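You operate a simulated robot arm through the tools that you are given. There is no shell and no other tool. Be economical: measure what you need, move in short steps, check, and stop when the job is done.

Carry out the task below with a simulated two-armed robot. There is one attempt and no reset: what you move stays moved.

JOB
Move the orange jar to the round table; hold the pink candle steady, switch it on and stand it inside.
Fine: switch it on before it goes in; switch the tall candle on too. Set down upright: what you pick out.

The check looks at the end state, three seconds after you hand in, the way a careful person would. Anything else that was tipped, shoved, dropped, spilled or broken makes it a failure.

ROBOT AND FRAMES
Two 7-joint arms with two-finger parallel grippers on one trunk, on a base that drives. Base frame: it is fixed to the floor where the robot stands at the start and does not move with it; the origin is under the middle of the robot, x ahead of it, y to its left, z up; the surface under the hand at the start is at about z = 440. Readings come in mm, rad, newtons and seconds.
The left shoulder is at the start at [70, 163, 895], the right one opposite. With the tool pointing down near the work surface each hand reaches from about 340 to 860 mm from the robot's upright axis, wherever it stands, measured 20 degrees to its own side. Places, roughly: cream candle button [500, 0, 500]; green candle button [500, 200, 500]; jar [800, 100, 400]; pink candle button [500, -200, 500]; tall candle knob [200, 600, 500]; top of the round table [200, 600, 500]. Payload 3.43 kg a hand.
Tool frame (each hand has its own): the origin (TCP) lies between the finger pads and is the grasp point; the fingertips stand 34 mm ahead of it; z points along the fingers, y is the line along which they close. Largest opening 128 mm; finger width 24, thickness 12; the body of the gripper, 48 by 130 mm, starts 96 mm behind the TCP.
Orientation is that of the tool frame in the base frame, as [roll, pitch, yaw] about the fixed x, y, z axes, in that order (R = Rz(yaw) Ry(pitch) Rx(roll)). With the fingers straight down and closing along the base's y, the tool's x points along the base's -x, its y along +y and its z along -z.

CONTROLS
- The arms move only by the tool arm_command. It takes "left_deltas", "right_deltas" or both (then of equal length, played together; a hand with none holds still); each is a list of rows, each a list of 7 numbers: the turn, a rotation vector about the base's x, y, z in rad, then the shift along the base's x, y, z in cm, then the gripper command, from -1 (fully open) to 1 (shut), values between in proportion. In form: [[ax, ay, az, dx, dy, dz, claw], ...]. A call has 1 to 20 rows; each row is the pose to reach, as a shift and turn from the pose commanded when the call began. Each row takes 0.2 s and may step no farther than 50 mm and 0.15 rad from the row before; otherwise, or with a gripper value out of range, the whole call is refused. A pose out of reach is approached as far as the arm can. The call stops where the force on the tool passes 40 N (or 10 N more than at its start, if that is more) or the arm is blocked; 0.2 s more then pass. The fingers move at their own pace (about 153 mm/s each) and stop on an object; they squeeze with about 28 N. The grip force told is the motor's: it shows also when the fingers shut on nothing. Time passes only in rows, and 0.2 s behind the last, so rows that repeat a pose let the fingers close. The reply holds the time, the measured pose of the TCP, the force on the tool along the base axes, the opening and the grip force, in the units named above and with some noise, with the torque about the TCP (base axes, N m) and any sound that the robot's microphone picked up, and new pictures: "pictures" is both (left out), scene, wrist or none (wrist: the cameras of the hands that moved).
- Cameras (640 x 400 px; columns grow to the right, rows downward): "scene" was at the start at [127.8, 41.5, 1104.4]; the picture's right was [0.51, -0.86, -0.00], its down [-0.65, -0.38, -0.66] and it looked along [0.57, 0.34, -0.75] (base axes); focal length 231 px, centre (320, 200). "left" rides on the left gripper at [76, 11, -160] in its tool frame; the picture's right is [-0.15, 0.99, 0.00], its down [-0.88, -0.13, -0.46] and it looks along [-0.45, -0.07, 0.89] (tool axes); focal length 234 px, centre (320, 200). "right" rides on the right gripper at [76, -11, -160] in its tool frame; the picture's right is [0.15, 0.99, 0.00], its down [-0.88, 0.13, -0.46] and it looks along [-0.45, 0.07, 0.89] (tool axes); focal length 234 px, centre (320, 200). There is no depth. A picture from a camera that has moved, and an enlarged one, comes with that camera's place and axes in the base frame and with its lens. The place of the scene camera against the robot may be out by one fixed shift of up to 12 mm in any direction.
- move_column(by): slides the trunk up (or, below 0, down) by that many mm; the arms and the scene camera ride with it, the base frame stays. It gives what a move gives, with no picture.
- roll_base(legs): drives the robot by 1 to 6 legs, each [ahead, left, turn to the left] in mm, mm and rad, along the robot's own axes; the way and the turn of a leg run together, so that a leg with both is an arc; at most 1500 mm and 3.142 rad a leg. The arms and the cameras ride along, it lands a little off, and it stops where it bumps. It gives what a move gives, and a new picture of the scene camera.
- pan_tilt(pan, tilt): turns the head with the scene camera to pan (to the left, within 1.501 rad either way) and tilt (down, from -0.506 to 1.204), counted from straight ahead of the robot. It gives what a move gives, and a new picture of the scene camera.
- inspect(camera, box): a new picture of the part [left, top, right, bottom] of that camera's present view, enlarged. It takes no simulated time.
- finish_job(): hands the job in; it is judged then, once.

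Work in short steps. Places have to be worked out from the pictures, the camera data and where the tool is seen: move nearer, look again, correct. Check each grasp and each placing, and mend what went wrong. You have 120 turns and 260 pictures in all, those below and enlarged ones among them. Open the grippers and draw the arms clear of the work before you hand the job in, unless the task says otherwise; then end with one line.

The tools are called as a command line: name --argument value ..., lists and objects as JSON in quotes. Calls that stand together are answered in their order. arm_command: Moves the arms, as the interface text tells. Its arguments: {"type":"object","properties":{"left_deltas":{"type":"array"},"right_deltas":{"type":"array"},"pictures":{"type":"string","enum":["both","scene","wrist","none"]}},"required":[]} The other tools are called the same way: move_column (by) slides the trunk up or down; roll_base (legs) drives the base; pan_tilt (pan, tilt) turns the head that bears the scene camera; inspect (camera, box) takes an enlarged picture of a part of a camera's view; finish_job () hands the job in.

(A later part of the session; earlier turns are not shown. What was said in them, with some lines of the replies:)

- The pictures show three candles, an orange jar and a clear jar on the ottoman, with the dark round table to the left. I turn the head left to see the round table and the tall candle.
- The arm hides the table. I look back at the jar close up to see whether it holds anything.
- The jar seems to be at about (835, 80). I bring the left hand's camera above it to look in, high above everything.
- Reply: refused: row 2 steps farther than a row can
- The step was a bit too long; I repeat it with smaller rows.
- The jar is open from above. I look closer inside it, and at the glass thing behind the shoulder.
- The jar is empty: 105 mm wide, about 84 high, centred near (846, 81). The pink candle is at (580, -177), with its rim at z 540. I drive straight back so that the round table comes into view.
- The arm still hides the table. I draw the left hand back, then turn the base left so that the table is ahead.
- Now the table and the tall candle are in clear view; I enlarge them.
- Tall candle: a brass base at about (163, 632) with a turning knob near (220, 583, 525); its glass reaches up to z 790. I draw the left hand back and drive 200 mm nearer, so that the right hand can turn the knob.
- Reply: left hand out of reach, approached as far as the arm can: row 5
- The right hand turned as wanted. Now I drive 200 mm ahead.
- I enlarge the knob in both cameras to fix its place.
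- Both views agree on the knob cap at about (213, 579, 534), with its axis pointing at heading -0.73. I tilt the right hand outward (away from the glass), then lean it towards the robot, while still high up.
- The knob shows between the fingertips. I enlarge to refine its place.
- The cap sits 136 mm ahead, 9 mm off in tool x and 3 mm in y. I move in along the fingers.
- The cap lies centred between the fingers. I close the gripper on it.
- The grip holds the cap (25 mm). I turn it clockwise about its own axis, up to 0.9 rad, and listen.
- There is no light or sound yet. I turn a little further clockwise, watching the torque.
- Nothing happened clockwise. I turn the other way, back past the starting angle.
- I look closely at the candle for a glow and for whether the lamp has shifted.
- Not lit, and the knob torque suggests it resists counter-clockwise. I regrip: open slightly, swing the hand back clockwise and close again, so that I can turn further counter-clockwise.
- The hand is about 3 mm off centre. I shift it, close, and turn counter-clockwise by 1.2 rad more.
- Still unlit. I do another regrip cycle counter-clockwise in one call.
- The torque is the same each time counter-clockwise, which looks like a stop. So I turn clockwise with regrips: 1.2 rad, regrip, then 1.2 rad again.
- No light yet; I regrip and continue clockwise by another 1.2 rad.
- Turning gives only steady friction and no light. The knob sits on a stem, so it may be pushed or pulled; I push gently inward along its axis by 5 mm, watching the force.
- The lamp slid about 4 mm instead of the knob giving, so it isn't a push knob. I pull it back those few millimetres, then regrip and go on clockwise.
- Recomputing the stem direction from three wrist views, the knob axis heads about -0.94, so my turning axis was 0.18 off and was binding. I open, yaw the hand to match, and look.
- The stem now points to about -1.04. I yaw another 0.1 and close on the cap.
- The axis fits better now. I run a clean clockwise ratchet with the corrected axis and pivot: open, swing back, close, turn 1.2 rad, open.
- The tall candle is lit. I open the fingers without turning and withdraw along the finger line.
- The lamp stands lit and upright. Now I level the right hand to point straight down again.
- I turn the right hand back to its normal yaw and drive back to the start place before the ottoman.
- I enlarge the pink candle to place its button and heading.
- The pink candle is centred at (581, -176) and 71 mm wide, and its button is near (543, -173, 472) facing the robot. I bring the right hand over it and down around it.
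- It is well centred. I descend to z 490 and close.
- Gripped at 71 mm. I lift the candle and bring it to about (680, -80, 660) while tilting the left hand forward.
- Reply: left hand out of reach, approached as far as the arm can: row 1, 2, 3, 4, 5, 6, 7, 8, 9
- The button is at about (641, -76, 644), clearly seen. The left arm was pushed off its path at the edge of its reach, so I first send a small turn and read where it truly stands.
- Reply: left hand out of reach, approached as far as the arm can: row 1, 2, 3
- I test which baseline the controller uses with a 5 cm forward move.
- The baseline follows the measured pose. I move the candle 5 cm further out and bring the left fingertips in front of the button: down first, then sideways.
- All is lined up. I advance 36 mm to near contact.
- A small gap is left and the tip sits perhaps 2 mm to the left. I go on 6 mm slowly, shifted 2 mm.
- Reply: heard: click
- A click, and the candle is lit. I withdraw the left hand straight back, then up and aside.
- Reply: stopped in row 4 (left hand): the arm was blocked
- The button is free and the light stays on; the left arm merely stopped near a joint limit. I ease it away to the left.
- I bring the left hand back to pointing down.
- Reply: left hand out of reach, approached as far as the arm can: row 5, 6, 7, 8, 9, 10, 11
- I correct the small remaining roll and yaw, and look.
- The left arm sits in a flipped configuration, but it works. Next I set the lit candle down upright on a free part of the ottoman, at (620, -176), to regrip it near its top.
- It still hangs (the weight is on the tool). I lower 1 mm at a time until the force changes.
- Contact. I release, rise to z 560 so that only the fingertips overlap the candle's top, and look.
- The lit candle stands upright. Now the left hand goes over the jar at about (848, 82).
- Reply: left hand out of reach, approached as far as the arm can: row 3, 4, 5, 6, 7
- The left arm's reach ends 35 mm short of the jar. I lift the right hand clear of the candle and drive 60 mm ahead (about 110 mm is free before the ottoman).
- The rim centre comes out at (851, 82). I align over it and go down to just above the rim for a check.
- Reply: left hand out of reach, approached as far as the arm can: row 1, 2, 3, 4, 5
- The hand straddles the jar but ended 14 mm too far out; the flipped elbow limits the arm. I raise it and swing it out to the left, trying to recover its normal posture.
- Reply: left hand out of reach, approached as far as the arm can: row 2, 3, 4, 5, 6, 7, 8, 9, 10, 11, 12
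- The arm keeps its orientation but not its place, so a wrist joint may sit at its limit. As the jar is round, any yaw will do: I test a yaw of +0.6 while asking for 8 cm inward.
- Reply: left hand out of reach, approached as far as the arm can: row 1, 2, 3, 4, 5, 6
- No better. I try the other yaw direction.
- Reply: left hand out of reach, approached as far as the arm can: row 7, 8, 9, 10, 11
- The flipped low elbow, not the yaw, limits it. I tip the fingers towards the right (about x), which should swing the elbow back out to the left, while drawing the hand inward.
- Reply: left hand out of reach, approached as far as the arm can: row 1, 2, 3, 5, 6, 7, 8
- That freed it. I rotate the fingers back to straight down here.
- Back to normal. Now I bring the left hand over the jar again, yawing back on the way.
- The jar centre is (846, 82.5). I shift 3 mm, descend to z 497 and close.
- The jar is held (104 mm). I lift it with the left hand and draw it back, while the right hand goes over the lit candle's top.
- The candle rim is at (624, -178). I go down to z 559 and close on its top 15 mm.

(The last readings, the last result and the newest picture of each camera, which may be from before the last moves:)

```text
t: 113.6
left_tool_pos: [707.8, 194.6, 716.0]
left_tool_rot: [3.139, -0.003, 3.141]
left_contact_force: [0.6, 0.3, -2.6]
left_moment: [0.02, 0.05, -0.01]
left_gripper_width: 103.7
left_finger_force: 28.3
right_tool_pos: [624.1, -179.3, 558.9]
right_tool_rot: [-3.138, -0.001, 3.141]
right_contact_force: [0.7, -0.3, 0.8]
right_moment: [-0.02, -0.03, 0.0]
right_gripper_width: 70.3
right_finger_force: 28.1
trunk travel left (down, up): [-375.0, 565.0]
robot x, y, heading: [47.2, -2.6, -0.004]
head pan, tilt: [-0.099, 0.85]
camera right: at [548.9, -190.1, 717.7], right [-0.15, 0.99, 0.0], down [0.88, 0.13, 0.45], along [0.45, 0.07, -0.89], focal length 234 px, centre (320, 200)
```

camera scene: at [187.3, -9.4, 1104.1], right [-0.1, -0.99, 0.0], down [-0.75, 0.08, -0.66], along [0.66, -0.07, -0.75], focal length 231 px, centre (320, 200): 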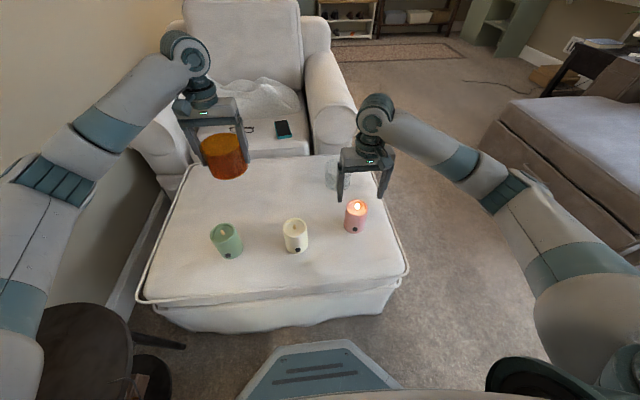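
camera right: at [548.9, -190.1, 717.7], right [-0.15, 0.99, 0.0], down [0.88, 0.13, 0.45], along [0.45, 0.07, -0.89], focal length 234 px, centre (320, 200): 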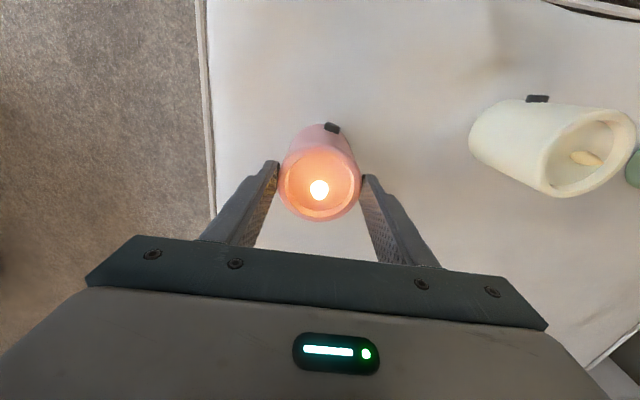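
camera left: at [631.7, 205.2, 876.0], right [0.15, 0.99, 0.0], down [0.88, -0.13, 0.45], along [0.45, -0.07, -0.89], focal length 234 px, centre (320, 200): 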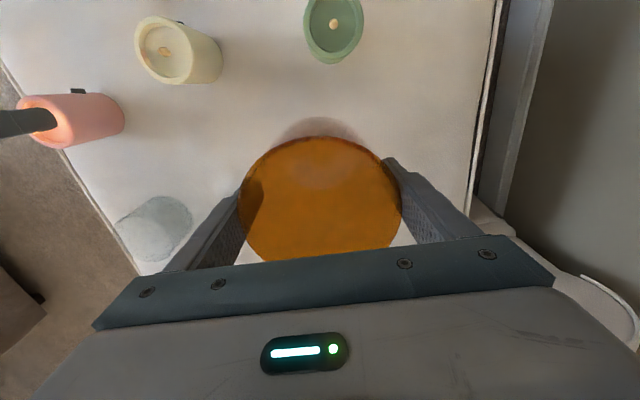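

Both are gripped. I lift the candle, draw both hands in, and then drive: back, turn left 0.5, and ahead towards the table.

arm_command --left_deltas '[[0, 0, 0, -2, -1, 1, 1], [0, 0, 0, -5, -2.5, 2, 1], [0, 0, 0, -8, -4, 3, 1], [0, 0, 0, -11, -5.5, 4, 1], [0, 0, 0, -14, -7, 4.5, 1], [0, 0, 0, -17, -8.5, 4.5, 1], [0, 0, 0, -20, -10, 4.5, 1], [0, 0, 0, -23, -11.8, 4.5, 1], [0, 0, 0, -23, -11.8, 4.5, 1]]' --right_deltas '[[0, 0, 0, 0, 0, 1, 1], [0, 0, 0, 0, 0, 4, 1], [0, 0, 0, 0, 0, 8, 1], [0, 0, 0, 0, 0, 12, 1], [0, 0, 0, -1, 0, 15, 1], [0, 0, 0, -2, 0, 18, 1], [0, 0, 0, -4, 0, 20, 1], [0, 0, 0, -6, 0, 22, 1], [0, 0, 0, -6, 0, 22, 1]]' --pictures "scene"

```text
t: 115.6
left_tool_pos: [477.4, 77.0, 761.2]
left_tool_rot: [3.138, -0.004, 3.141]
left_contact_force: [0.4, 1.4, -2.4]
left_moment: [-0.04, 0.04, 0.02]
left_gripper_width: 103.5
left_finger_force: 27.8
right_tool_pos: [564.2, -180.3, 777.9]
right_tool_rot: [-3.141, -0.003, -3.142]
right_contact_force: [0.4, 0.0, -1.4]
right_moment: [0.0, 0.01, 0.01]
right_gripper_width: 70.1
right_finger_force: 28.4
trunk travel left (down, up): [-375.0, 565.0]
robot x, y, heading: [48.8, 1.5, -0.005]
head pan, tilt: [-0.099, 0.85]
camera scene: at [188.1, -9.8, 1103.9], right [-0.1, -0.99, 0.0], down [-0.75, 0.08, -0.66], along [0.66, -0.07, -0.75], focal length 231 px, centre (320, 200)
```

scene: 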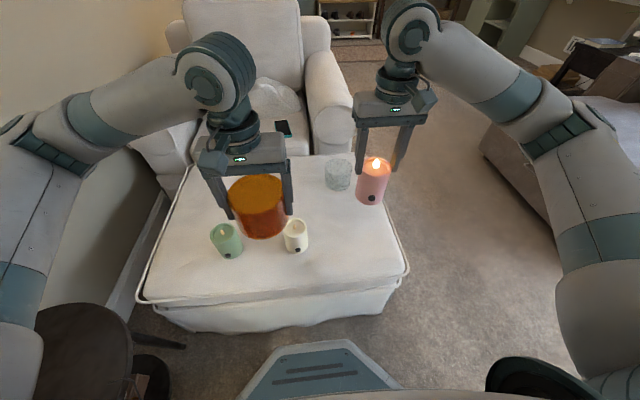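

Both pieces hang well. Now I drive back, turn and look at the table before closing in.

roll_base --legs '[[-450, 0, 0], [0, 0, 0.505]]'

pan_tilt --pan 0.25 --tilt 0.6

```text
t: 119.8
left_tool_pos: [-65.6, 279.4, 761.0]
left_tool_rot: [3.139, -0.004, -2.629]
left_contact_force: [-0.2, -0.1, -2.5]
left_moment: [-0.03, -0.01, 0.0]
left_gripper_width: 103.7
left_finger_force: 28.4
right_tool_pos: [135.4, 98.8, 777.1]
right_tool_rot: [-3.141, -0.001, -2.628]
right_contact_force: [0.3, -0.9, -2.6]
right_moment: [0.0, 0.01, 0.0]
right_gripper_width: 70.1
right_finger_force: 27.9
trunk travel left (down, up): [-375.0, 565.0]
robot x, y, heading: [-398.8, -1.6, 0.514]
head pan, tilt: [-0.099, 0.85]
camera scene: at [-273.7, 56.4, 1104.0], right [0.4, -0.92, 0.0], down [-0.69, -0.3, -0.66], along [0.61, 0.26, -0.75], focal length 231 px, centre (320, 200)
```

scene: 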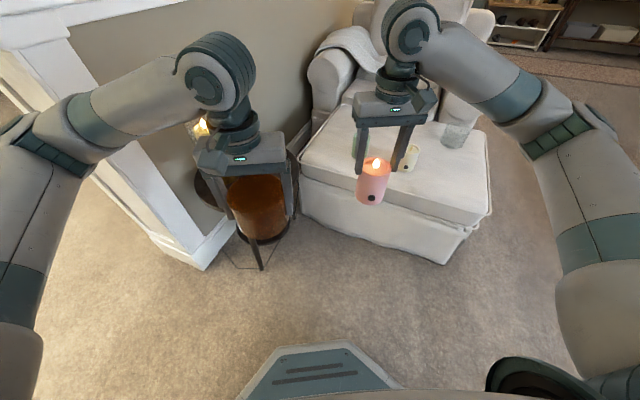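

```text
t: 120.6
left_tool_pos: [-65.7, 279.3, 761.1]
left_tool_rot: [3.139, -0.002, -2.63]
left_contact_force: [0.5, -0.1, -2.4]
left_moment: [-0.02, 0.03, 0.02]
left_gripper_width: 103.8
left_finger_force: 28.1
right_tool_pos: [135.4, 97.4, 779.0]
right_tool_rot: [-3.14, -0.002, -2.629]
right_contact_force: [0.6, 0.7, -2.1]
right_moment: [0.02, 0.04, 0.03]
right_gripper_width: 69.9
right_finger_force: 28.2
trunk travel left (down, up): [-375.0, 565.0]
robot x, y, heading: [-398.6, -2.2, 0.505]
head pan, tilt: [0.25, 0.6]
camera scene: at [-281.1, 85.7, 1124.8], right [0.69, -0.73, 0.0], down [-0.41, -0.39, -0.82], along [0.6, 0.57, -0.57], focal length 231 px, centre (320, 200)
```

scene: 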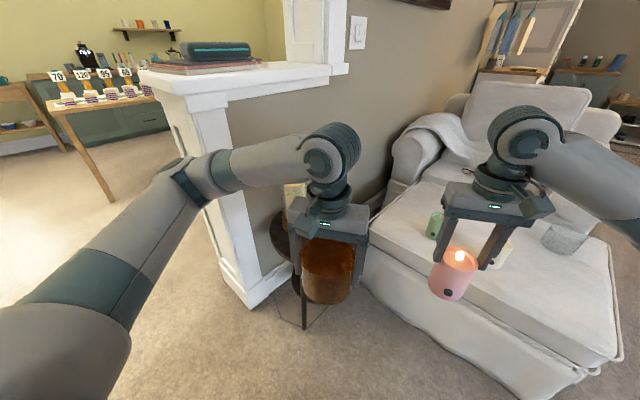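

Clear so far. I drive the last leg: 230 ahead, 36 left.

roll_base --legs '[[230, 36, 0]]'

inspect --camera "left" --box '[0, 0, 640, 400]'

```text
t: 122.4
left_tool_pos: [117.0, 424.1, 758.9]
left_tool_rot: [3.141, -0.005, -2.625]
left_contact_force: [-0.1, 0.2, -2.5]
left_moment: [-0.03, 0.06, 0.02]
left_gripper_width: 103.6
left_finger_force: 28.0
right_tool_pos: [318.2, 242.8, 777.9]
right_tool_rot: [-3.14, -0.002, -2.624]
right_contact_force: [0.1, 0.1, -1.7]
right_moment: [-0.04, 0.01, 0.01]
right_gripper_width: 70.2
right_finger_force: 28.5
trunk travel left (down, up): [-375.0, 565.0]
robot x, y, heading: [-216.3, 140.7, 0.508]
head pan, tilt: [0.25, 0.6]
camera scene: at [-97.6, 230.5, 1124.7], right [0.69, -0.72, 0.0], down [-0.41, -0.39, -0.82], along [0.6, 0.57, -0.57], focal length 231 px, centre (320, 200)
```

scene: 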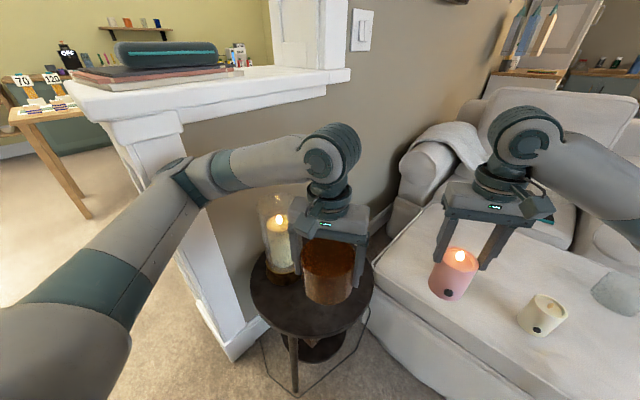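

```text
1.00 times, centred on (320, 200) of left (not enlarged: the box is as wide or as high as the picture)
camera zoom: at [46.7, 395.8, 920.1], right [-0.36, 0.93, 0.0], down [0.83, 0.32, 0.45], along [0.42, 0.16, -0.89], focal length 234 px, centre (320, 200)
```

zoom: 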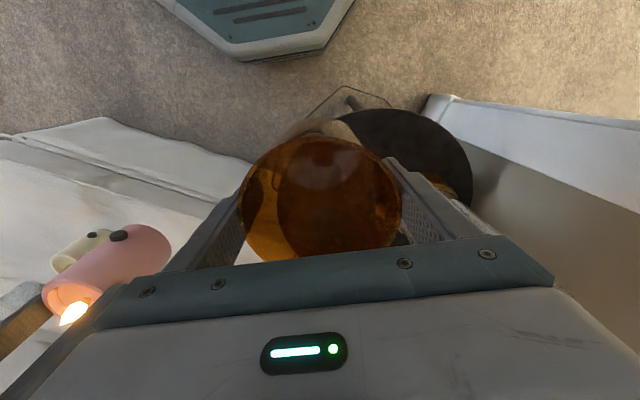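

The left hand is clear of the lamp. I move the jar over the free front part of the table at (282, 465), still high up.

arm_command --left_deltas '[[0, 0, 0, 3, 0.7, 0, 1], [0, 0, 0, 6.5, 1.5, 0, 1], [0, 0, 0, 10, 2.5, 0, 1], [0, 0, 0, 13.5, 3.3, 0, 1], [0, 0, 0, 16.5, 4.1, -2, 1], [0, 0, 0, 16.5, 4.1, -5, 1], [0, 0, 0, 16.5, 4.1, -9, 1], [0, 0, 0, 16.5, 4.1, -13, 1], [0, 0, 0, 16.5, 4.1, -13, 1]]' --pictures "both"

```text
t: 124.4
left_tool_pos: [282.8, 463.1, 644.8]
left_tool_rot: [3.139, 0.02, -2.623]
left_contact_force: [0.3, -0.4, -2.4]
left_moment: [0.0, -0.02, -0.02]
left_gripper_width: 103.4
left_finger_force: 27.9
right_tool_pos: [315.0, 238.6, 784.1]
right_tool_rot: [3.14, 0.007, -2.624]
right_contact_force: [-0.3, 0.3, -1.2]
right_moment: [0.0, 0.06, 0.02]
right_gripper_width: 70.0
right_finger_force: 27.8
trunk travel left (down, up): [-375.0, 565.0]
robot x, y, heading: [-219.4, 139.9, 0.514]
head pan, tilt: [0.25, 0.6]
camera scene: at [-103.7, 223.1, 1127.8], right [0.69, -0.72, 0.0], down [-0.4, -0.38, -0.83], along [0.6, 0.57, -0.56], focal length 231 px, centre (320, 200)
camera left: at [207.8, 433.5, 803.0], right [-0.36, 0.93, 0.01], down [0.82, 0.32, 0.47], along [0.44, 0.18, -0.88], focal length 234 px, centre (320, 200)
```

scene: 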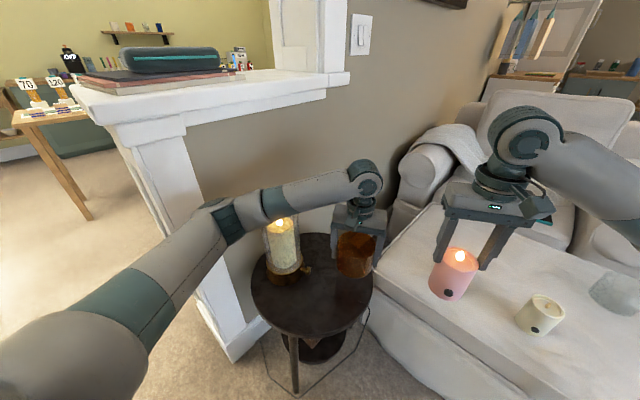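
left: 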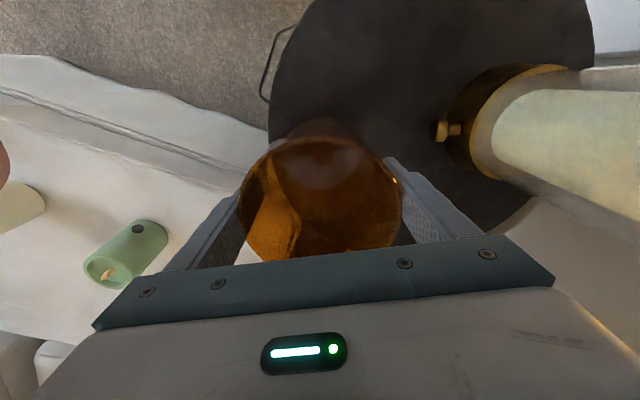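

The whole robot has tilted a little, so the left forearm is probably resting on the lamp's glass. I go back up at once along the same path.

arm_command --left_deltas '[[0, 0, 0, 0, 0, 3, 1], [0, 0, 0, 0, 0, 7, 1], [0, 0, 0, 0, 0, 11, 1], [0, 0, 0, -1, 0, 14, 1], [0, 0, 0, -3, -1, 16, 1]]' --pictures "scene"

inspect --camera "scene" --box '[230, 160, 390, 300]'

```text
t: 125.6
left_tool_pos: [250.5, 454.6, 791.7]
left_tool_rot: [3.137, -0.003, -2.625]
left_contact_force: [-0.7, 0.6, -3.0]
left_moment: [0.0, 0.01, -0.01]
left_gripper_width: 103.9
left_finger_force: 28.2
right_tool_pos: [318.3, 242.0, 779.1]
right_tool_rot: [-3.139, 0.0, -2.626]
right_contact_force: [-0.1, -0.9, -2.3]
right_moment: [-0.01, 0.03, 0.02]
right_gripper_width: 70.2
right_finger_force: 27.4
trunk travel left (down, up): [-375.0, 565.0]
robot x, y, heading: [-212.6, 143.0, 0.515]
head pan, tilt: [0.25, 0.6]
camera scene: at [-98.6, 229.7, 1124.9], right [0.69, -0.72, 0.0], down [-0.41, -0.39, -0.82], along [0.6, 0.57, -0.57], focal length 231 px, centre (320, 200)
```

scene: 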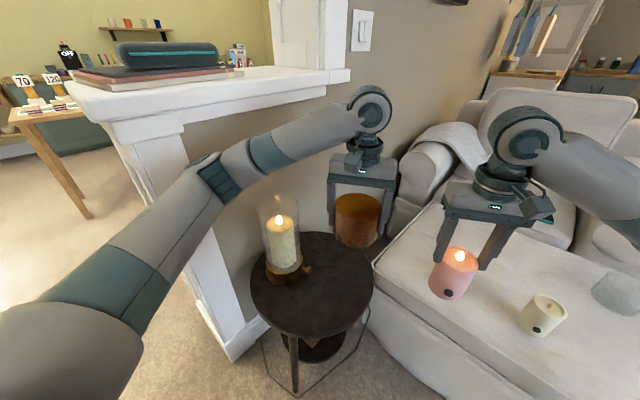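

```text
2.86 times, centred on (310, 230) of scene
camera zoom: at [-98.6, 229.7, 1124.9], right [0.69, -0.72, 0.0], down [-0.41, -0.39, -0.82], along [0.6, 0.57, -0.57], focal length 659 px, centre (349, 114)
```

zoom: 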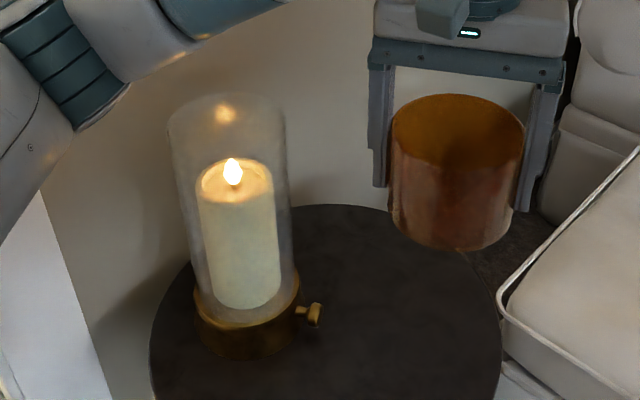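

The lamp still stands lit and unharmed, and the tilt is gone. I need an approach from which the left forearm passes well in front of the lamp: retract, then restation at about (18, -76) with heading 1.2.

arm_command --left_deltas '[[0, 0, 0, -3, -0.7, 0, 1], [0, 0, 0, -6.5, -1.5, 0, 1], [0, 0, 0, -10, -2.3, 0, 1], [0, 0, 0, -13, -3, 0, 1], [0, 0, 0, -13, -3, 0, 1]]' --pictures "none"

roll_base --legs '[[-150, 0, 0], [246, -303, 0], [0, 0, 0.69]]'

pan_tilt --pan 0.0 --tilt 0.6

```text
t: 126.8
left_tool_pos: [121.3, 424.4, 791.3]
left_tool_rot: [3.14, -0.003, -2.624]
left_contact_force: [-0.3, 0.1, -2.9]
left_moment: [0.01, 0.02, -0.02]
left_gripper_width: 103.7
left_finger_force: 28.3
right_tool_pos: [317.9, 241.6, 779.4]
right_tool_rot: [-3.139, -0.002, -2.625]
right_contact_force: [0.0, -0.2, -0.7]
right_moment: [-0.01, -0.01, 0.02]
right_gripper_width: 70.1
right_finger_force: 28.0
trunk travel left (down, up): [-375.0, 565.0]
robot x, y, heading: [-213.5, 143.6, 0.508]
head pan, tilt: [0.25, 0.6]
```

```text
t: 132.1
left_tool_pos: [94.5, 357.5, 790.9]
left_tool_rot: [3.14, -0.004, -1.932]
left_contact_force: [0.5, 0.9, -2.3]
left_moment: [0.01, 0.03, 0.01]
left_gripper_width: 103.7
left_finger_force: 28.0
right_tool_pos: [361.8, 344.3, 778.2]
right_tool_rot: [-3.139, -0.002, -1.932]
right_contact_force: [0.5, -0.3, -1.8]
right_moment: [-0.05, 0.0, 0.0]
right_gripper_width: 70.1
right_finger_force: 28.4
trunk travel left (down, up): [-375.0, 565.0]
robot x, y, heading: [14.7, -74.9, 1.208]
head pan, tilt: [0.25, 0.6]
camera scene: at [53.1, 62.5, 1124.9], right [0.99, -0.12, 0.0], down [-0.07, -0.56, -0.82], along [0.1, 0.82, -0.57], focal length 231 px, centre (320, 200)
```

scene: 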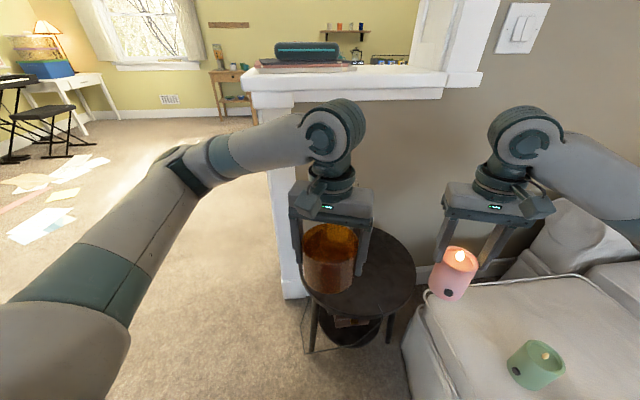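

```text
t: 132.8
left_tool_pos: [95.9, 357.9, 790.9]
left_tool_rot: [3.139, -0.004, -1.933]
left_contact_force: [-0.2, -0.7, -3.8]
left_moment: [0.01, -0.01, -0.02]
left_gripper_width: 103.8
left_finger_force: 28.0
right_tool_pos: [362.6, 344.8, 777.5]
right_tool_rot: [-3.14, -0.001, -1.932]
right_contact_force: [0.5, 0.2, -1.1]
right_moment: [0.01, -0.01, -0.03]
right_gripper_width: 70.0
right_finger_force: 27.7
trunk travel left (down, up): [-375.0, 565.0]
robot x, y, heading: [13.7, -75.8, 1.208]
head pan, tilt: [0.0, 0.6]
camera scene: at [74.7, 57.2, 1124.9], right [0.93, -0.36, 0.0], down [-0.2, -0.53, -0.82], along [0.29, 0.77, -0.57], focal length 231 px, centre (320, 200)
```

scene: 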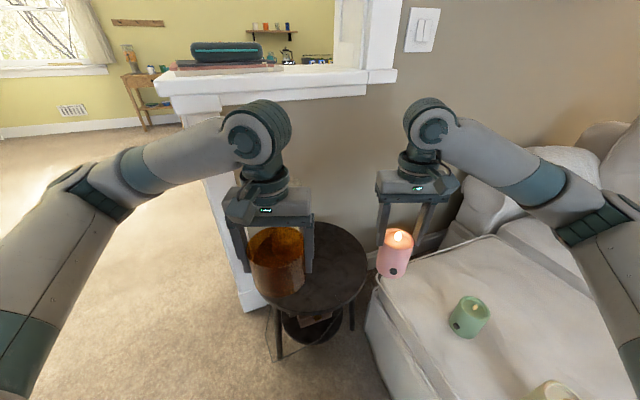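

Now I shift the right hand aside over the ottoman and carry the jar across to (282, 465), staying high.

arm_command --left_deltas '[[0, 0, 0, 0, 0, 0, 1], [0, 0, 0, 3, 1.5, 0, 1], [0, 0, 0, 6.5, 3.5, 0, 1], [0, 0, 0, 10, 5.5, 0, 1], [0, 0, 0, 13.5, 7.5, 0, 1], [0, 0, 0, 16.5, 9.5, 0, 1], [0, 0, 0, 18.6, 10.7, 0, 1], [0, 0, 0, 18.6, 10.7, 0, 1]]' --right_deltas '[[0, 0, 0, 3, -3, 0, 1], [0, 0, 0, 6, -6, 0, 1], [0, 0, 0, 9.4, -9, 0, 1], [0, 0, 0, 9.4, -9, 0, 1], [0, 0, 0, 9.4, -9, 0, 1], [0, 0, 0, 9.4, -9, 0, 1], [0, 0, 0, 9.4, -9, 0, 1], [0, 0, 0, 9.4, -9, 0, 1]]' --pictures "both"

```text
t: 134.6
left_tool_pos: [282.3, 464.2, 791.1]
left_tool_rot: [3.139, -0.004, -1.933]
left_contact_force: [0.5, -0.7, -2.2]
left_moment: [0.0, -0.02, 0.01]
left_gripper_width: 103.9
left_finger_force: 27.5
right_tool_pos: [456.3, 253.6, 776.0]
right_tool_rot: [-3.14, -0.002, -1.93]
right_contact_force: [-0.7, -0.6, -0.5]
right_moment: [0.0, -0.01, 0.0]
right_gripper_width: 70.0
right_finger_force: 28.1
trunk travel left (down, up): [-375.0, 565.0]
robot x, y, heading: [12.2, -73.4, 1.207]
head pan, tilt: [0.0, 0.6]
camera scene: at [74.7, 57.1, 1124.9], right [0.93, -0.36, 0.0], down [-0.2, -0.53, -0.82], along [0.29, 0.77, -0.57], focal length 231 px, centre (320, 200)
camera right: at [440.0, 179.5, 936.0], right [-0.98, 0.21, 0.0], down [0.19, 0.87, 0.45], along [0.1, 0.44, -0.89], focal length 234 px, centre (320, 200)
camera left: at [244.8, 398.0, 950.6], right [-0.87, 0.49, 0.0], down [0.43, 0.78, 0.45], along [0.22, 0.4, -0.89], focal length 234 px, centre (320, 200)
```

scene: 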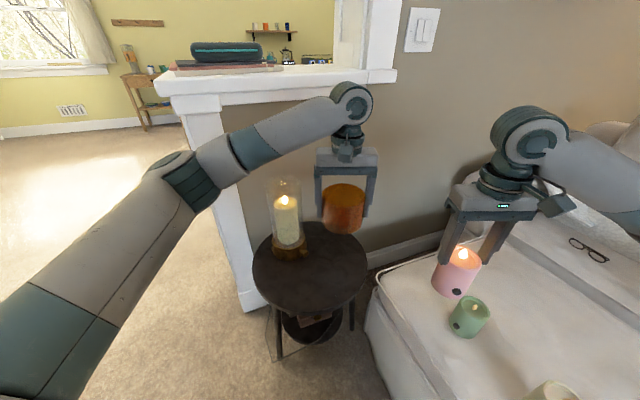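
right: 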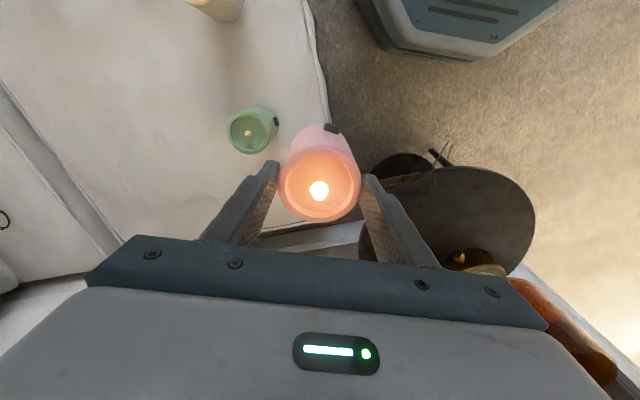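
left: 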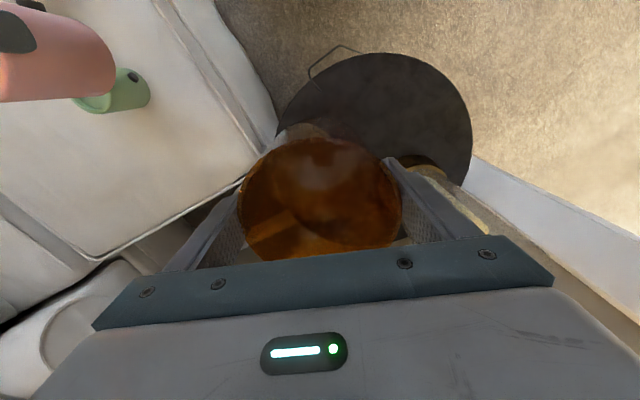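

The table comes out centred near (212, 562), so I choose (272, 477) for the jar. The left forearm now passes about 9 cm clear of the lamp. I lower partway and check for any tilt.

arm_command --left_deltas '[[0, 0, 0, -0.5, 0.6, -2, 1], [0, 0, 0, -1, 1.3, -5, 1], [0, 0, 0, -1, 1.3, -9, 1], [0, 0, 0, -1, 1.3, -13, 1], [0, 0, 0, -1, 1.3, -17, 1], [0, 0, 0, -1, 1.3, -20, 1], [0, 0, 0, -1, 1.3, -20, 1]]' --pictures "both"

```text
t: 136.2
left_tool_pos: [270.3, 478.3, 591.3]
left_tool_rot: [3.14, -0.004, -1.931]
left_contact_force: [0.4, -0.2, -2.5]
left_moment: [-0.02, 0.03, -0.03]
left_gripper_width: 103.7
left_finger_force: 28.2
right_tool_pos: [456.1, 252.8, 776.9]
right_tool_rot: [-3.139, -0.002, -1.933]
right_contact_force: [-0.7, -0.2, -2.7]
right_moment: [-0.01, -0.02, 0.0]
right_gripper_width: 70.1
right_finger_force: 27.7
trunk travel left (down, up): [-375.0, 565.0]
robot x, y, heading: [16.5, -74.8, 1.206]
head pan, tilt: [0.0, 0.6]
camera scene: at [74.9, 57.0, 1124.9], right [0.93, -0.36, 0.0], down [-0.2, -0.53, -0.82], along [0.29, 0.77, -0.57], focal length 231 px, centre (320, 200)
camera left: at [234.5, 411.6, 750.5], right [-0.87, 0.49, 0.0], down [0.43, 0.78, 0.45], along [0.22, 0.4, -0.89], focal length 234 px, centre (320, 200)
```

scene: 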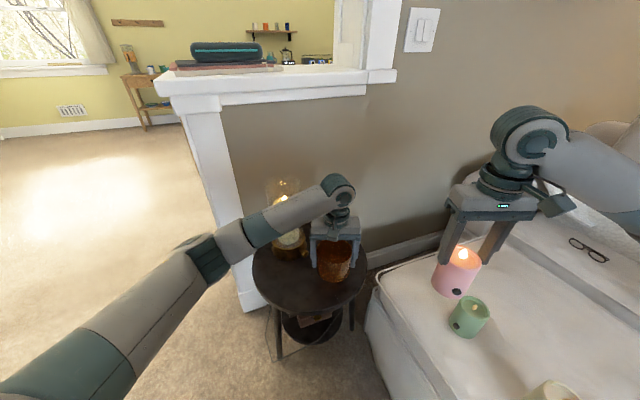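
left: 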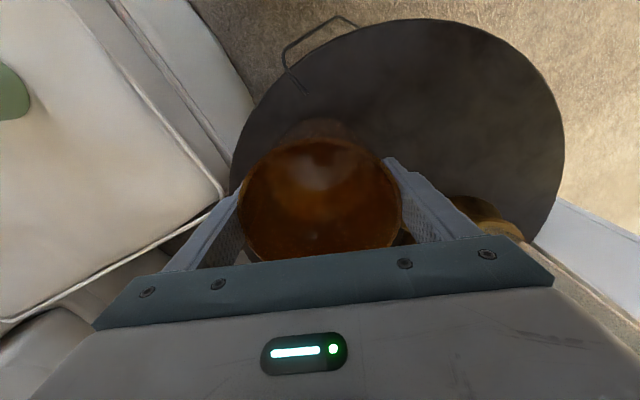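

No tilt now, and the jar is well over the table with about 35 mm to the edge. I lower slowly, watching the force.

arm_command --left_deltas '[[0, 0, 0, 0, 0, -1.5, 1], [0, 0, 0, 0, 0, -2.5, 1], [0, 0, 0, 0, 0, -3, 1], [0, 0, 0, 0, 0, -3, 1]]' --pictures "none"

inspect --camera "scene" --box '[240, 170, 390, 310]'

```text
t: 137.2
left_tool_pos: [270.7, 477.4, 560.2]
left_tool_rot: [3.14, -0.004, -1.931]
left_contact_force: [0.5, -0.4, -3.0]
left_moment: [-0.02, 0.02, 0.01]
left_gripper_width: 103.9
left_finger_force: 28.2
right_tool_pos: [456.6, 252.9, 778.0]
right_tool_rot: [-3.141, -0.002, -1.934]
right_contact_force: [-0.4, 0.7, -2.0]
right_moment: [0.0, 0.0, 0.03]
right_gripper_width: 70.2
right_finger_force: 28.0
trunk travel left (down, up): [-375.0, 565.0]
robot x, y, heading: [16.1, -74.2, 1.207]
head pan, tilt: [0.0, 0.6]
```

```text
2.86 times, centred on (315, 240) of scene
camera zoom: at [74.9, 57.1, 1124.9], right [0.93, -0.36, 0.0], down [-0.2, -0.53, -0.82], along [0.29, 0.77, -0.57], focal length 659 px, centre (334, 86)
```

zoom: 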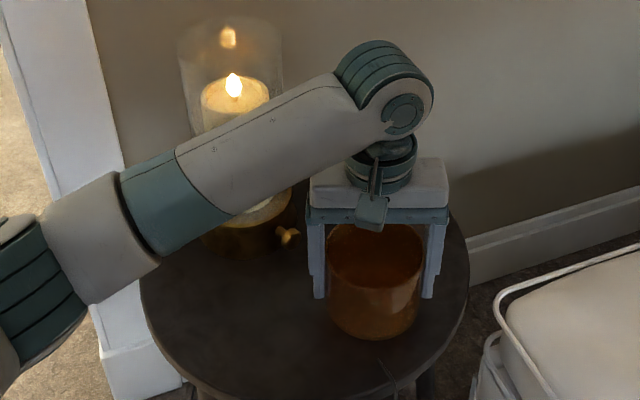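

Close to the table now. I continue in 2 mm steps.

arm_command --left_deltas '[[0, 0, 0, 0, 0, -0.2, 1], [0, 0, 0, 0, 0, -0.4, 1], [0, 0, 0, 0, 0, -0.6, 1], [0, 0, 0, 0, 0, -0.6, 1]]' --pictures "none"

```text
t: 138.2
left_tool_pos: [272.1, 477.2, 555.3]
left_tool_rot: [3.14, -0.004, -1.933]
left_contact_force: [-0.2, -0.4, -2.7]
left_moment: [-0.03, 0.04, 0.0]
left_gripper_width: 103.9
left_finger_force: 28.2
right_tool_pos: [455.5, 253.3, 777.1]
right_tool_rot: [-3.141, -0.002, -1.933]
right_contact_force: [-0.8, -0.1, -2.0]
right_moment: [-0.01, 0.0, 0.03]
right_gripper_width: 70.0
right_finger_force: 28.0
trunk travel left (down, up): [-375.0, 565.0]
robot x, y, heading: [11.7, -74.3, 1.205]
head pan, tilt: [0.0, 0.6]
```

arm_command --left_deltas '[[0, 0, 0, 0, 0, -0.2, 1], [0, 0, 0, 0, 0, -0.4, 1], [0, 0, 0, 0, 0, -0.5, 1], [0, 0, 0, 0, 0, -0.5, 1]]' --pictures "none"

```text
t: 139.2
left_tool_pos: [270.9, 478.7, 551.6]
left_tool_rot: [-3.14, 0.0, -1.93]
left_contact_force: [0.8, 5.4, 16.8]
left_moment: [-0.28, -0.53, 0.27]
left_gripper_width: 103.9
left_finger_force: 27.5
right_tool_pos: [455.9, 252.6, 778.0]
right_tool_rot: [-3.141, 0.001, -1.93]
right_contact_force: [-0.4, 0.7, -0.9]
right_moment: [0.0, 0.02, 0.0]
right_gripper_width: 69.9
right_finger_force: 28.3
trunk travel left (down, up): [-375.0, 565.0]
robot x, y, heading: [16.4, -77.9, 1.206]
head pan, tilt: [0.0, 0.6]
```

Contact at z 551.5 (the table is at about 496). I ease the load, open, and rise straight up.

arm_command --left_deltas '[[0, 0, 0, 0, 0, 0.15, 1], [0, 0, 0, 0, 0, 0.15, -0.8], [0, 0, 0, 0, 0, 0.15, -1], [0, 0, 0, 0, 0, 0.15, -1], [0, 0, 0, 0, 0, 3, -1], [0, 0, 0, 0, 0, 7, -1], [0, 0, 0, 0, 0, 11, -1], [0, 0, 0, 0, 0, 15, -1], [0, 0, 0, 0, 0, 19, -1], [0, 0, 0, 0, 0, 23, -1]]' --pictures "both"

```text
t: 141.4
left_tool_pos: [270.5, 475.8, 781.1]
left_tool_rot: [3.138, -0.006, -1.931]
left_contact_force: [-0.4, -0.1, 1.0]
left_moment: [0.05, -0.03, 0.0]
left_gripper_width: 128.1
left_finger_force: 0.1
right_tool_pos: [457.6, 253.4, 778.3]
right_tool_rot: [-3.14, 0.001, -1.931]
right_contact_force: [-0.2, 0.2, -1.2]
right_moment: [-0.02, 0.05, -0.02]
right_gripper_width: 70.1
right_finger_force: 27.5
trunk travel left (down, up): [-375.0, 565.0]
robot x, y, heading: [14.5, -75.3, 1.204]
head pan, tilt: [0.0, 0.6]
camera scene: at [74.7, 56.3, 1124.9], right [0.93, -0.36, 0.0], down [-0.2, -0.53, -0.83], along [0.29, 0.77, -0.56], focal length 231 px, centre (320, 200)
camera left: at [234.1, 409.0, 940.3], right [-0.87, 0.49, 0.0], down [0.43, 0.78, 0.45], along [0.22, 0.4, -0.89], focal length 234 px, centre (320, 200)
```

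scene: 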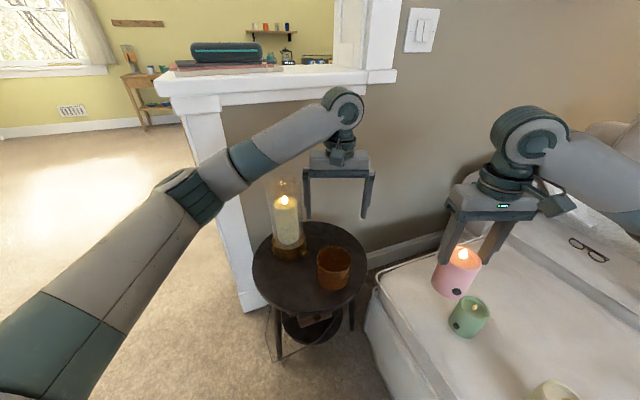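
left: 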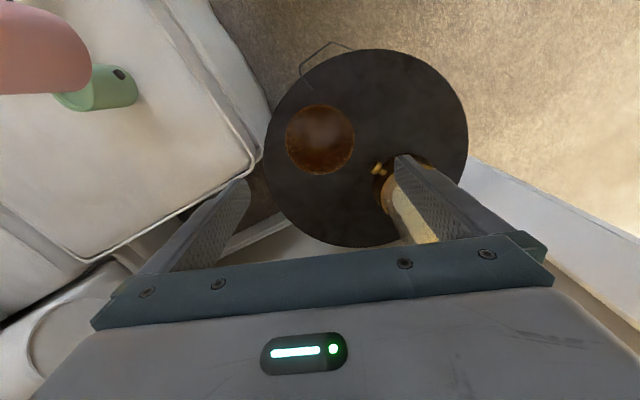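

The jar stands well at (272, 478). I retract the left hand first along its path.

arm_command --left_deltas '[[0, 0, 0, -3, -2, 0.5, -1], [0, 0, 0, -6.5, -4.3, 1, -1], [0, 0, 0, -10, -6.6, 1, -1], [0, 0, 0, -13.5, -9, 1, -1], [0, 0, 0, -17, -11.5, 1, -1], [0, 0, 0, -19, -14, 1, -1], [0, 0, 0, -19, -14, 1, -1]]' --pictures "none"

arm_command --right_deltas '[[0, 0, 0, -3, 3, 0, 1], [0, 0, 0, -6, 6.5, 0, 1], [0, 0, 0, -9, 10, 0, 1], [0, 0, 0, -12, 13.5, 0, 1], [0, 0, 0, -15, 17.5, 0, 1], [0, 0, 0, -17.5, 20.5, 0, 1], [0, 0, 0, -18.5, 22.5, 0, 1], [0, 0, 0, -18.5, 22.5, 0, 1]]' --pictures "both"

```text
t: 143.0
left_tool_pos: [80.6, 336.5, 790.9]
left_tool_rot: [3.14, -0.003, -1.929]
left_contact_force: [1.4, -0.2, 0.0]
left_moment: [0.01, 0.01, 0.0]
left_gripper_width: 128.2
left_finger_force: 0.0
right_tool_pos: [456.3, 253.3, 777.7]
right_tool_rot: [-3.141, -0.002, -1.932]
right_contact_force: [-1.0, -0.4, -2.0]
right_moment: [-0.01, 0.0, 0.02]
right_gripper_width: 70.1
right_finger_force: 27.9
trunk travel left (down, up): [-375.0, 565.0]
robot x, y, heading: [14.3, -72.8, 1.206]
head pan, tilt: [0.0, 0.6]
```

```text
t: 144.8
left_tool_pos: [80.7, 337.9, 790.5]
left_tool_rot: [3.139, -0.005, -1.93]
left_contact_force: [-0.4, -0.5, -0.7]
left_moment: [0.04, 0.01, 0.01]
left_gripper_width: 127.6
left_finger_force: 0.2
right_tool_pos: [272.3, 478.6, 776.8]
right_tool_rot: [-3.14, -0.002, -1.932]
right_contact_force: [-0.3, -0.5, -0.5]
right_moment: [0.02, -0.03, 0.03]
right_gripper_width: 70.3
right_finger_force: 27.9
trunk travel left (down, up): [-375.0, 565.0]
robot x, y, heading: [14.2, -74.6, 1.209]
head pan, tilt: [0.0, 0.6]
camera scene: at [74.8, 56.9, 1124.9], right [0.93, -0.36, 0.0], down [-0.2, -0.53, -0.82], along [0.29, 0.77, -0.57], focal length 231 px, centre (320, 200)
camera right: at [255.3, 405.3, 937.1], right [-0.98, 0.21, 0.0], down [0.19, 0.87, 0.45], along [0.1, 0.44, -0.89], focal length 234 px, centre (320, 200)
```

scene: 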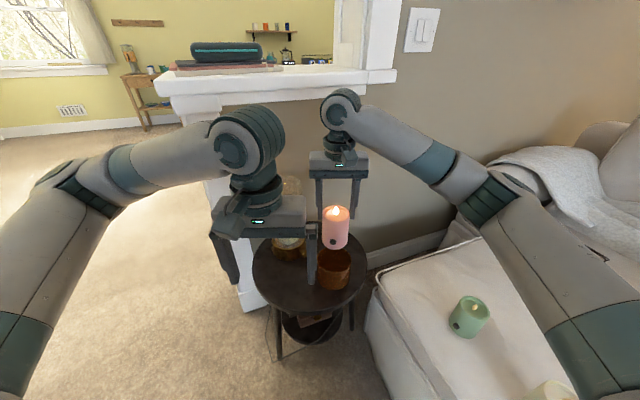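
right: 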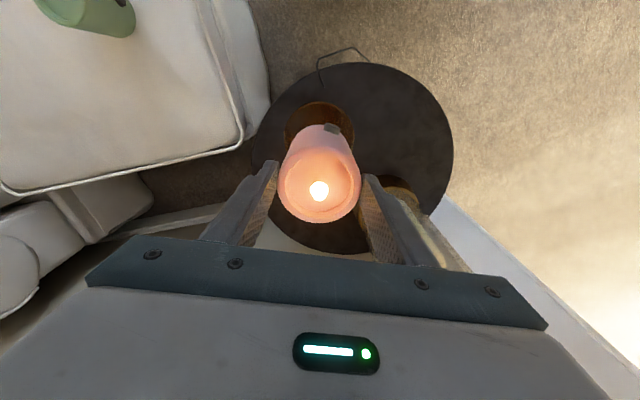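

The candle hangs over the jar, and it sits about 5 mm ahead of the TCP. I correct by 4 mm and lower until its bottom is just above the rim, then check.

arm_command --right_deltas '[[0, 0, 0, -0.14, -0.4, -2, 1], [0, 0, 0, -0.14, -0.4, -4.5, 1], [0, 0, 0, -0.14, -0.4, -6.7, 1], [0, 0, 0, -0.14, -0.4, -6.7, 1]]' --pictures "none"

inspect --camera "scene" --box '[290, 190, 380, 300]'

inspect --camera "right" --box '[240, 80, 400, 240]'

inspect --camera "left" --box '[0, 0, 640, 400]'

```text
t: 145.8
left_tool_pos: [80.6, 337.1, 790.5]
left_tool_rot: [-3.141, -0.003, -1.932]
left_contact_force: [-0.8, 0.3, 0.8]
left_moment: [-0.02, -0.01, 0.02]
left_gripper_width: 127.8
left_finger_force: 0.0
right_tool_pos: [269.6, 474.7, 711.5]
right_tool_rot: [-3.14, 0.0, -1.932]
right_contact_force: [0.2, -0.2, -2.8]
right_moment: [0.02, 0.0, -0.01]
right_gripper_width: 70.1
right_finger_force: 28.4
trunk travel left (down, up): [-375.0, 565.0]
robot x, y, heading: [14.6, -75.3, 1.204]
head pan, tilt: [0.0, 0.6]
```

```text
3.64 times, centred on (335, 245) of scene
camera zoom: at [74.6, 56.9, 1124.9], right [0.93, -0.36, 0.0], down [-0.2, -0.53, -0.82], along [0.29, 0.77, -0.57], focal length 839 px, centre (266, 36)
```

zoom: 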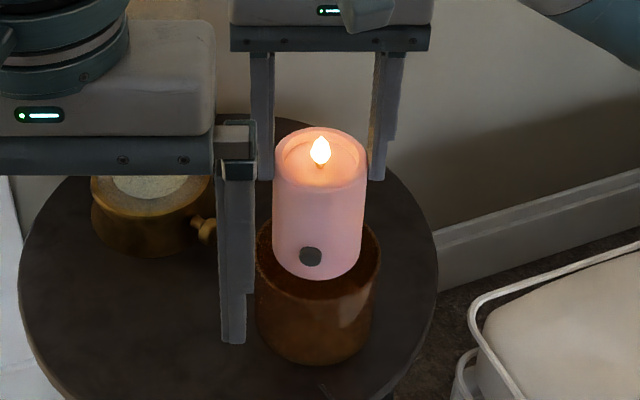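

```text
2.50 times, centred on (320, 160) of right
camera zoom: at [253.7, 401.0, 870.6], right [-0.98, 0.21, 0.0], down [0.19, 0.87, 0.46], along [0.1, 0.44, -0.89], focal length 585 px, centre (320, 300)
```

zoom: 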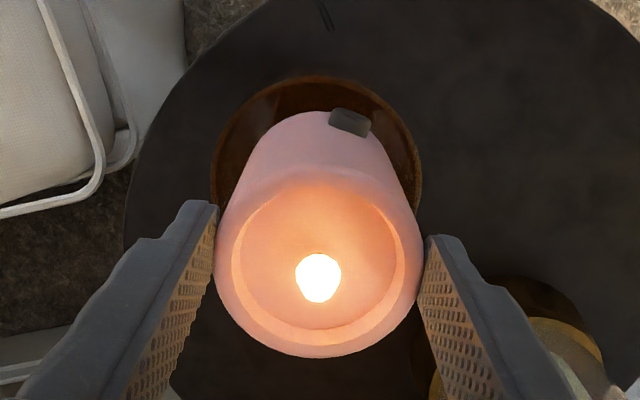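

```text
1.00 times, centred on (320, 200) of left (not enlarged: the box is as wide or as high as the picture)
camera zoom: at [43.9, 270.2, 949.6], right [-0.87, 0.49, 0.0], down [0.43, 0.78, 0.45], along [0.22, 0.4, -0.89], focal length 234 px, centre (320, 200)
```

zoom: 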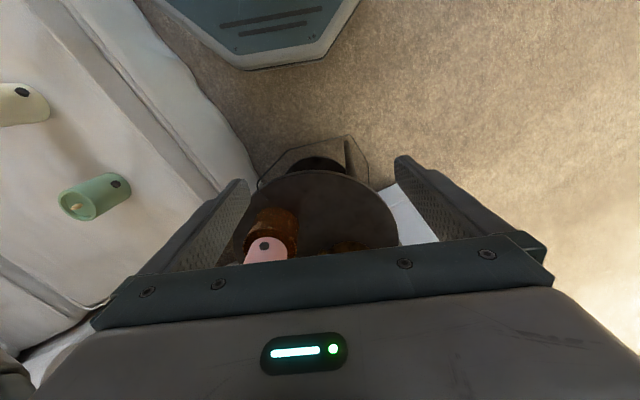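

Rim and candle both come out at about (273, 476), and the candle is vertical. I lower it into the jar, slowing near the bottom.

arm_command --right_deltas '[[0, 0, 0, 0, 0, -1.5, 1], [0, 0, 0, 0, 0, -3, 1], [0, 0, 0, 0, 0, -5, 1], [0, 0, 0, 0, 0, -7, 1], [0, 0, 0, 0, 0, -8.2, 1], [0, 0, 0, 0, 0, -8.2, 1]]' --pictures "none"

inspect --camera "scene" --box '[290, 190, 380, 300]'

```text
t: 147.2
left_tool_pos: [79.6, 338.5, 790.5]
left_tool_rot: [3.139, -0.005, -1.932]
left_contact_force: [0.5, -0.4, 0.0]
left_moment: [-0.02, 0.02, 0.02]
left_gripper_width: 127.9
left_finger_force: 0.0
right_tool_pos: [269.9, 476.2, 629.8]
right_tool_rot: [3.142, -0.001, -1.934]
right_contact_force: [-0.1, 0.6, -1.6]
right_moment: [0.02, 0.01, 0.0]
right_gripper_width: 70.0
right_finger_force: 28.1
trunk travel left (down, up): [-375.0, 565.0]
robot x, y, heading: [17.4, -75.1, 1.206]
head pan, tilt: [0.0, 0.6]
```

```text
3.64 times, centred on (335, 245) of scene
camera zoom: at [74.7, 57.0, 1124.9], right [0.93, -0.36, 0.0], down [-0.2, -0.53, -0.82], along [0.29, 0.77, -0.57], focal length 839 px, centre (266, 36)
```

zoom: 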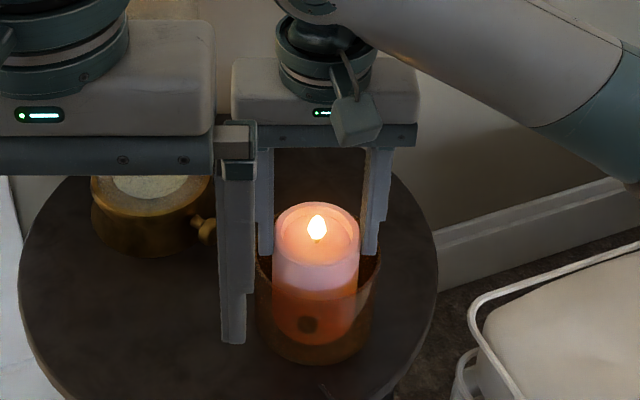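

It slides in freely. I take small steps down to the jar floor.

arm_command --right_deltas '[[0, 0, 0, 0, 0, -0.2, 1], [0, 0, 0, 0, 0, -0.4, 1], [0, 0, 0, 0, 0, -0.6, 1], [0, 0, 0, 0, 0, -0.6, 1]]' --pictures "none"

```text
t: 148.2
left_tool_pos: [79.5, 336.1, 791.0]
left_tool_rot: [3.139, -0.001, -1.933]
left_contact_force: [0.1, -0.6, 0.5]
left_moment: [-0.02, 0.01, 0.02]
left_gripper_width: 128.2
left_finger_force: 0.2
right_tool_pos: [269.2, 474.5, 624.7]
right_tool_rot: [-3.141, 0.002, -1.932]
right_contact_force: [0.8, -0.3, 9.2]
right_moment: [-0.38, 0.0, -0.04]
right_gripper_width: 70.4
right_finger_force: 27.7
trunk travel left (down, up): [-375.0, 565.0]
robot x, y, heading: [16.8, -78.2, 1.207]
head pan, tilt: [0.0, 0.6]
```

The candle rests on the jar floor. I release and rise straight up.

arm_command --right_deltas '[[0, 0, 0, 0, 0, 0.1, 1], [0, 0, 0, 0, 0, 0.1, -0.3], [0, 0, 0, 0, 0, 0.1, -0.5], [0, 0, 0, 0, 0, 0.1, -0.5], [0, 0, 0, 0, 0, 3, -0.5], [0, 0, 0, 0, 0, 7, -0.5], [0, 0, 0, 0, 0, 11, -0.5], [0, 0, 0, 0, 0, 15, -0.5]]' --pictures "wrist"

inspect --camera "scene" --box '[240, 170, 390, 310]'

```text
t: 150.0
left_tool_pos: [80.9, 336.6, 790.2]
left_tool_rot: [3.139, -0.002, -1.932]
left_contact_force: [-1.0, 0.3, 0.0]
left_moment: [-0.02, 0.03, 0.01]
left_gripper_width: 128.0
left_finger_force: 0.1
right_tool_pos: [269.1, 474.3, 773.8]
right_tool_rot: [-3.139, -0.001, -1.932]
right_contact_force: [0.2, 0.2, -0.4]
right_moment: [0.02, -0.01, 0.01]
right_gripper_width: 96.0
right_finger_force: 0.0
trunk travel left (down, up): [-375.0, 565.0]
robot x, y, heading: [17.4, -75.1, 1.205]
head pan, tilt: [0.0, 0.6]
camera right: at [252.9, 401.0, 933.8], right [-0.98, 0.21, 0.0], down [0.19, 0.87, 0.45], along [0.1, 0.44, -0.89], focal length 234 px, centre (320, 200)
```

right: 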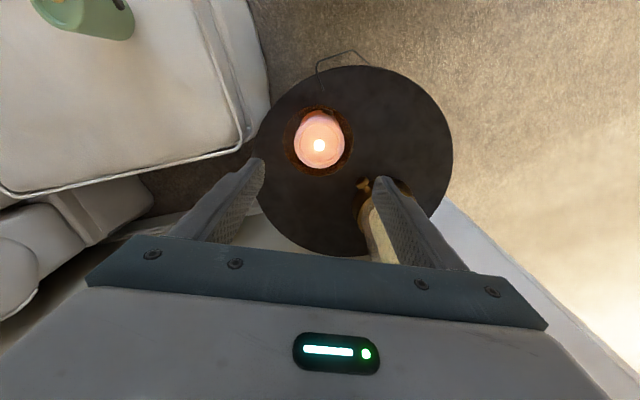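

```text
2.86 times, centred on (315, 240) of scene
camera zoom: at [74.2, 56.4, 1124.9], right [0.93, -0.36, 0.0], down [-0.2, -0.53, -0.83], along [0.29, 0.77, -0.56], focal length 659 px, centre (334, 86)
```

zoom: 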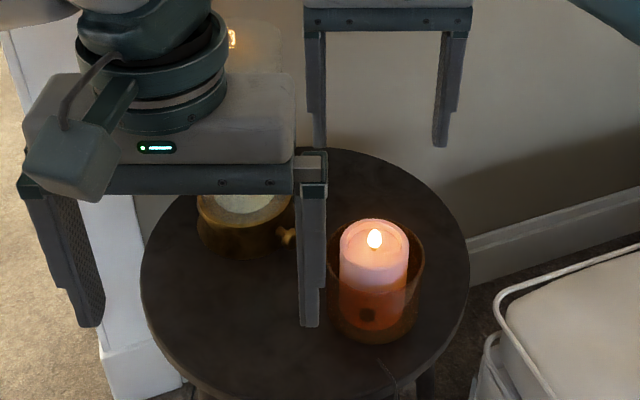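

The lit candle stands upright in the jar. I draw the right hand aside, open it fully, and back the robot off for a last look.

arm_command --right_deltas '[[0, 0, 0, 2, -2.5, 1, -1], [0, 0, 0, 5, -5.5, 1, -1], [0, 0, 0, 8, -9, 1, -1], [0, 0, 0, 11, -12.5, 1, -1], [0, 0, 0, 14, -16, 1, -1], [0, 0, 0, 17, -19.5, 1, -1], [0, 0, 0, 18.5, -22, 1, -1]]' --pictures "none"

roll_base --legs '[[-250, 0, 0]]'

inspect --camera "scene" --box '[200, 120, 440, 300]'

```text
t: 151.6
left_tool_pos: [80.1, 336.4, 789.8]
left_tool_rot: [3.14, -0.002, -1.933]
left_contact_force: [0.4, -0.5, 0.5]
left_moment: [0.04, 0.01, 0.02]
left_gripper_width: 127.7
left_finger_force: 0.1
right_tool_pos: [454.0, 254.8, 783.4]
right_tool_rot: [-3.14, 0.001, -1.93]
right_contact_force: [-1.0, -0.1, 0.4]
right_moment: [0.02, 0.0, 0.0]
right_gripper_width: 127.8
right_finger_force: 0.1
trunk travel left (down, up): [-375.0, 565.0]
robot x, y, heading: [15.6, -75.4, 1.209]
head pan, tilt: [0.0, 0.6]
```

```text
t: 153.5
left_tool_pos: [-10.3, 100.1, 790.9]
left_tool_rot: [3.138, -0.002, -1.933]
left_contact_force: [0.0, 0.0, 0.4]
left_moment: [0.05, 0.04, 0.03]
left_gripper_width: 127.9
left_finger_force: 0.0
right_tool_pos: [363.6, 18.2, 783.9]
right_tool_rot: [-3.139, 0.001, -1.933]
right_contact_force: [0.4, -1.1, 1.4]
right_moment: [0.0, -0.01, -0.04]
right_gripper_width: 128.1
right_finger_force: 0.1
trunk travel left (down, up): [-375.0, 565.0]
robot x, y, heading: [-73.0, -312.8, 1.204]
head pan, tilt: [0.0, 0.6]
camera scene: at [-16.2, -181.0, 1125.1], right [0.93, -0.36, 0.0], down [-0.2, -0.53, -0.83], along [0.3, 0.77, -0.56], focal length 231 px, centre (320, 200)
```

scene: 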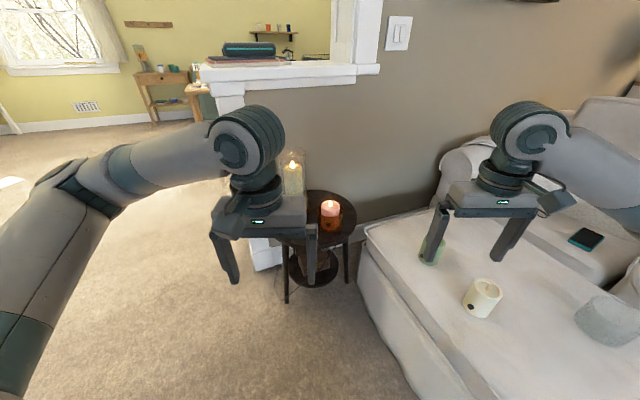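

```text
2.22 times, centred on (320, 210) of scene
camera zoom: at [-16.2, -181.0, 1125.1], right [0.93, -0.36, 0.0], down [-0.2, -0.53, -0.83], along [0.3, 0.77, -0.56], focal length 512 px, centre (320, 178)
```

zoom: 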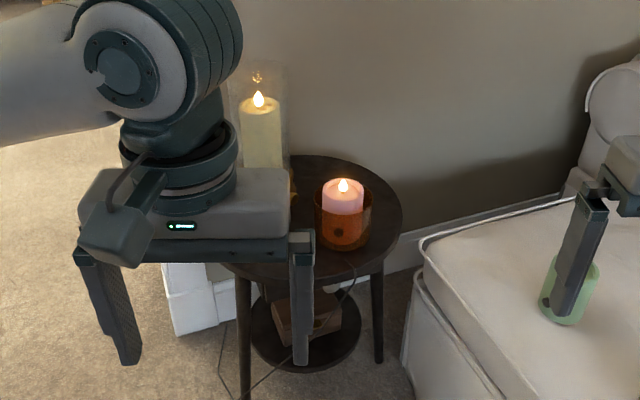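

The jar stands on the round table with the lit pink candle upright inside it. The tall candle is lit, everything else is in place, and both arms are clear, so I hand in.

finish_job

```text
The job is handed in.
```

The orange jar is on the round table with the pink candle lit and upright inside it, and the tall candle is lit too; along the way its lamp slid a few millimetres and the left forearm probably brushed its glass, but nothing tipped or broke.
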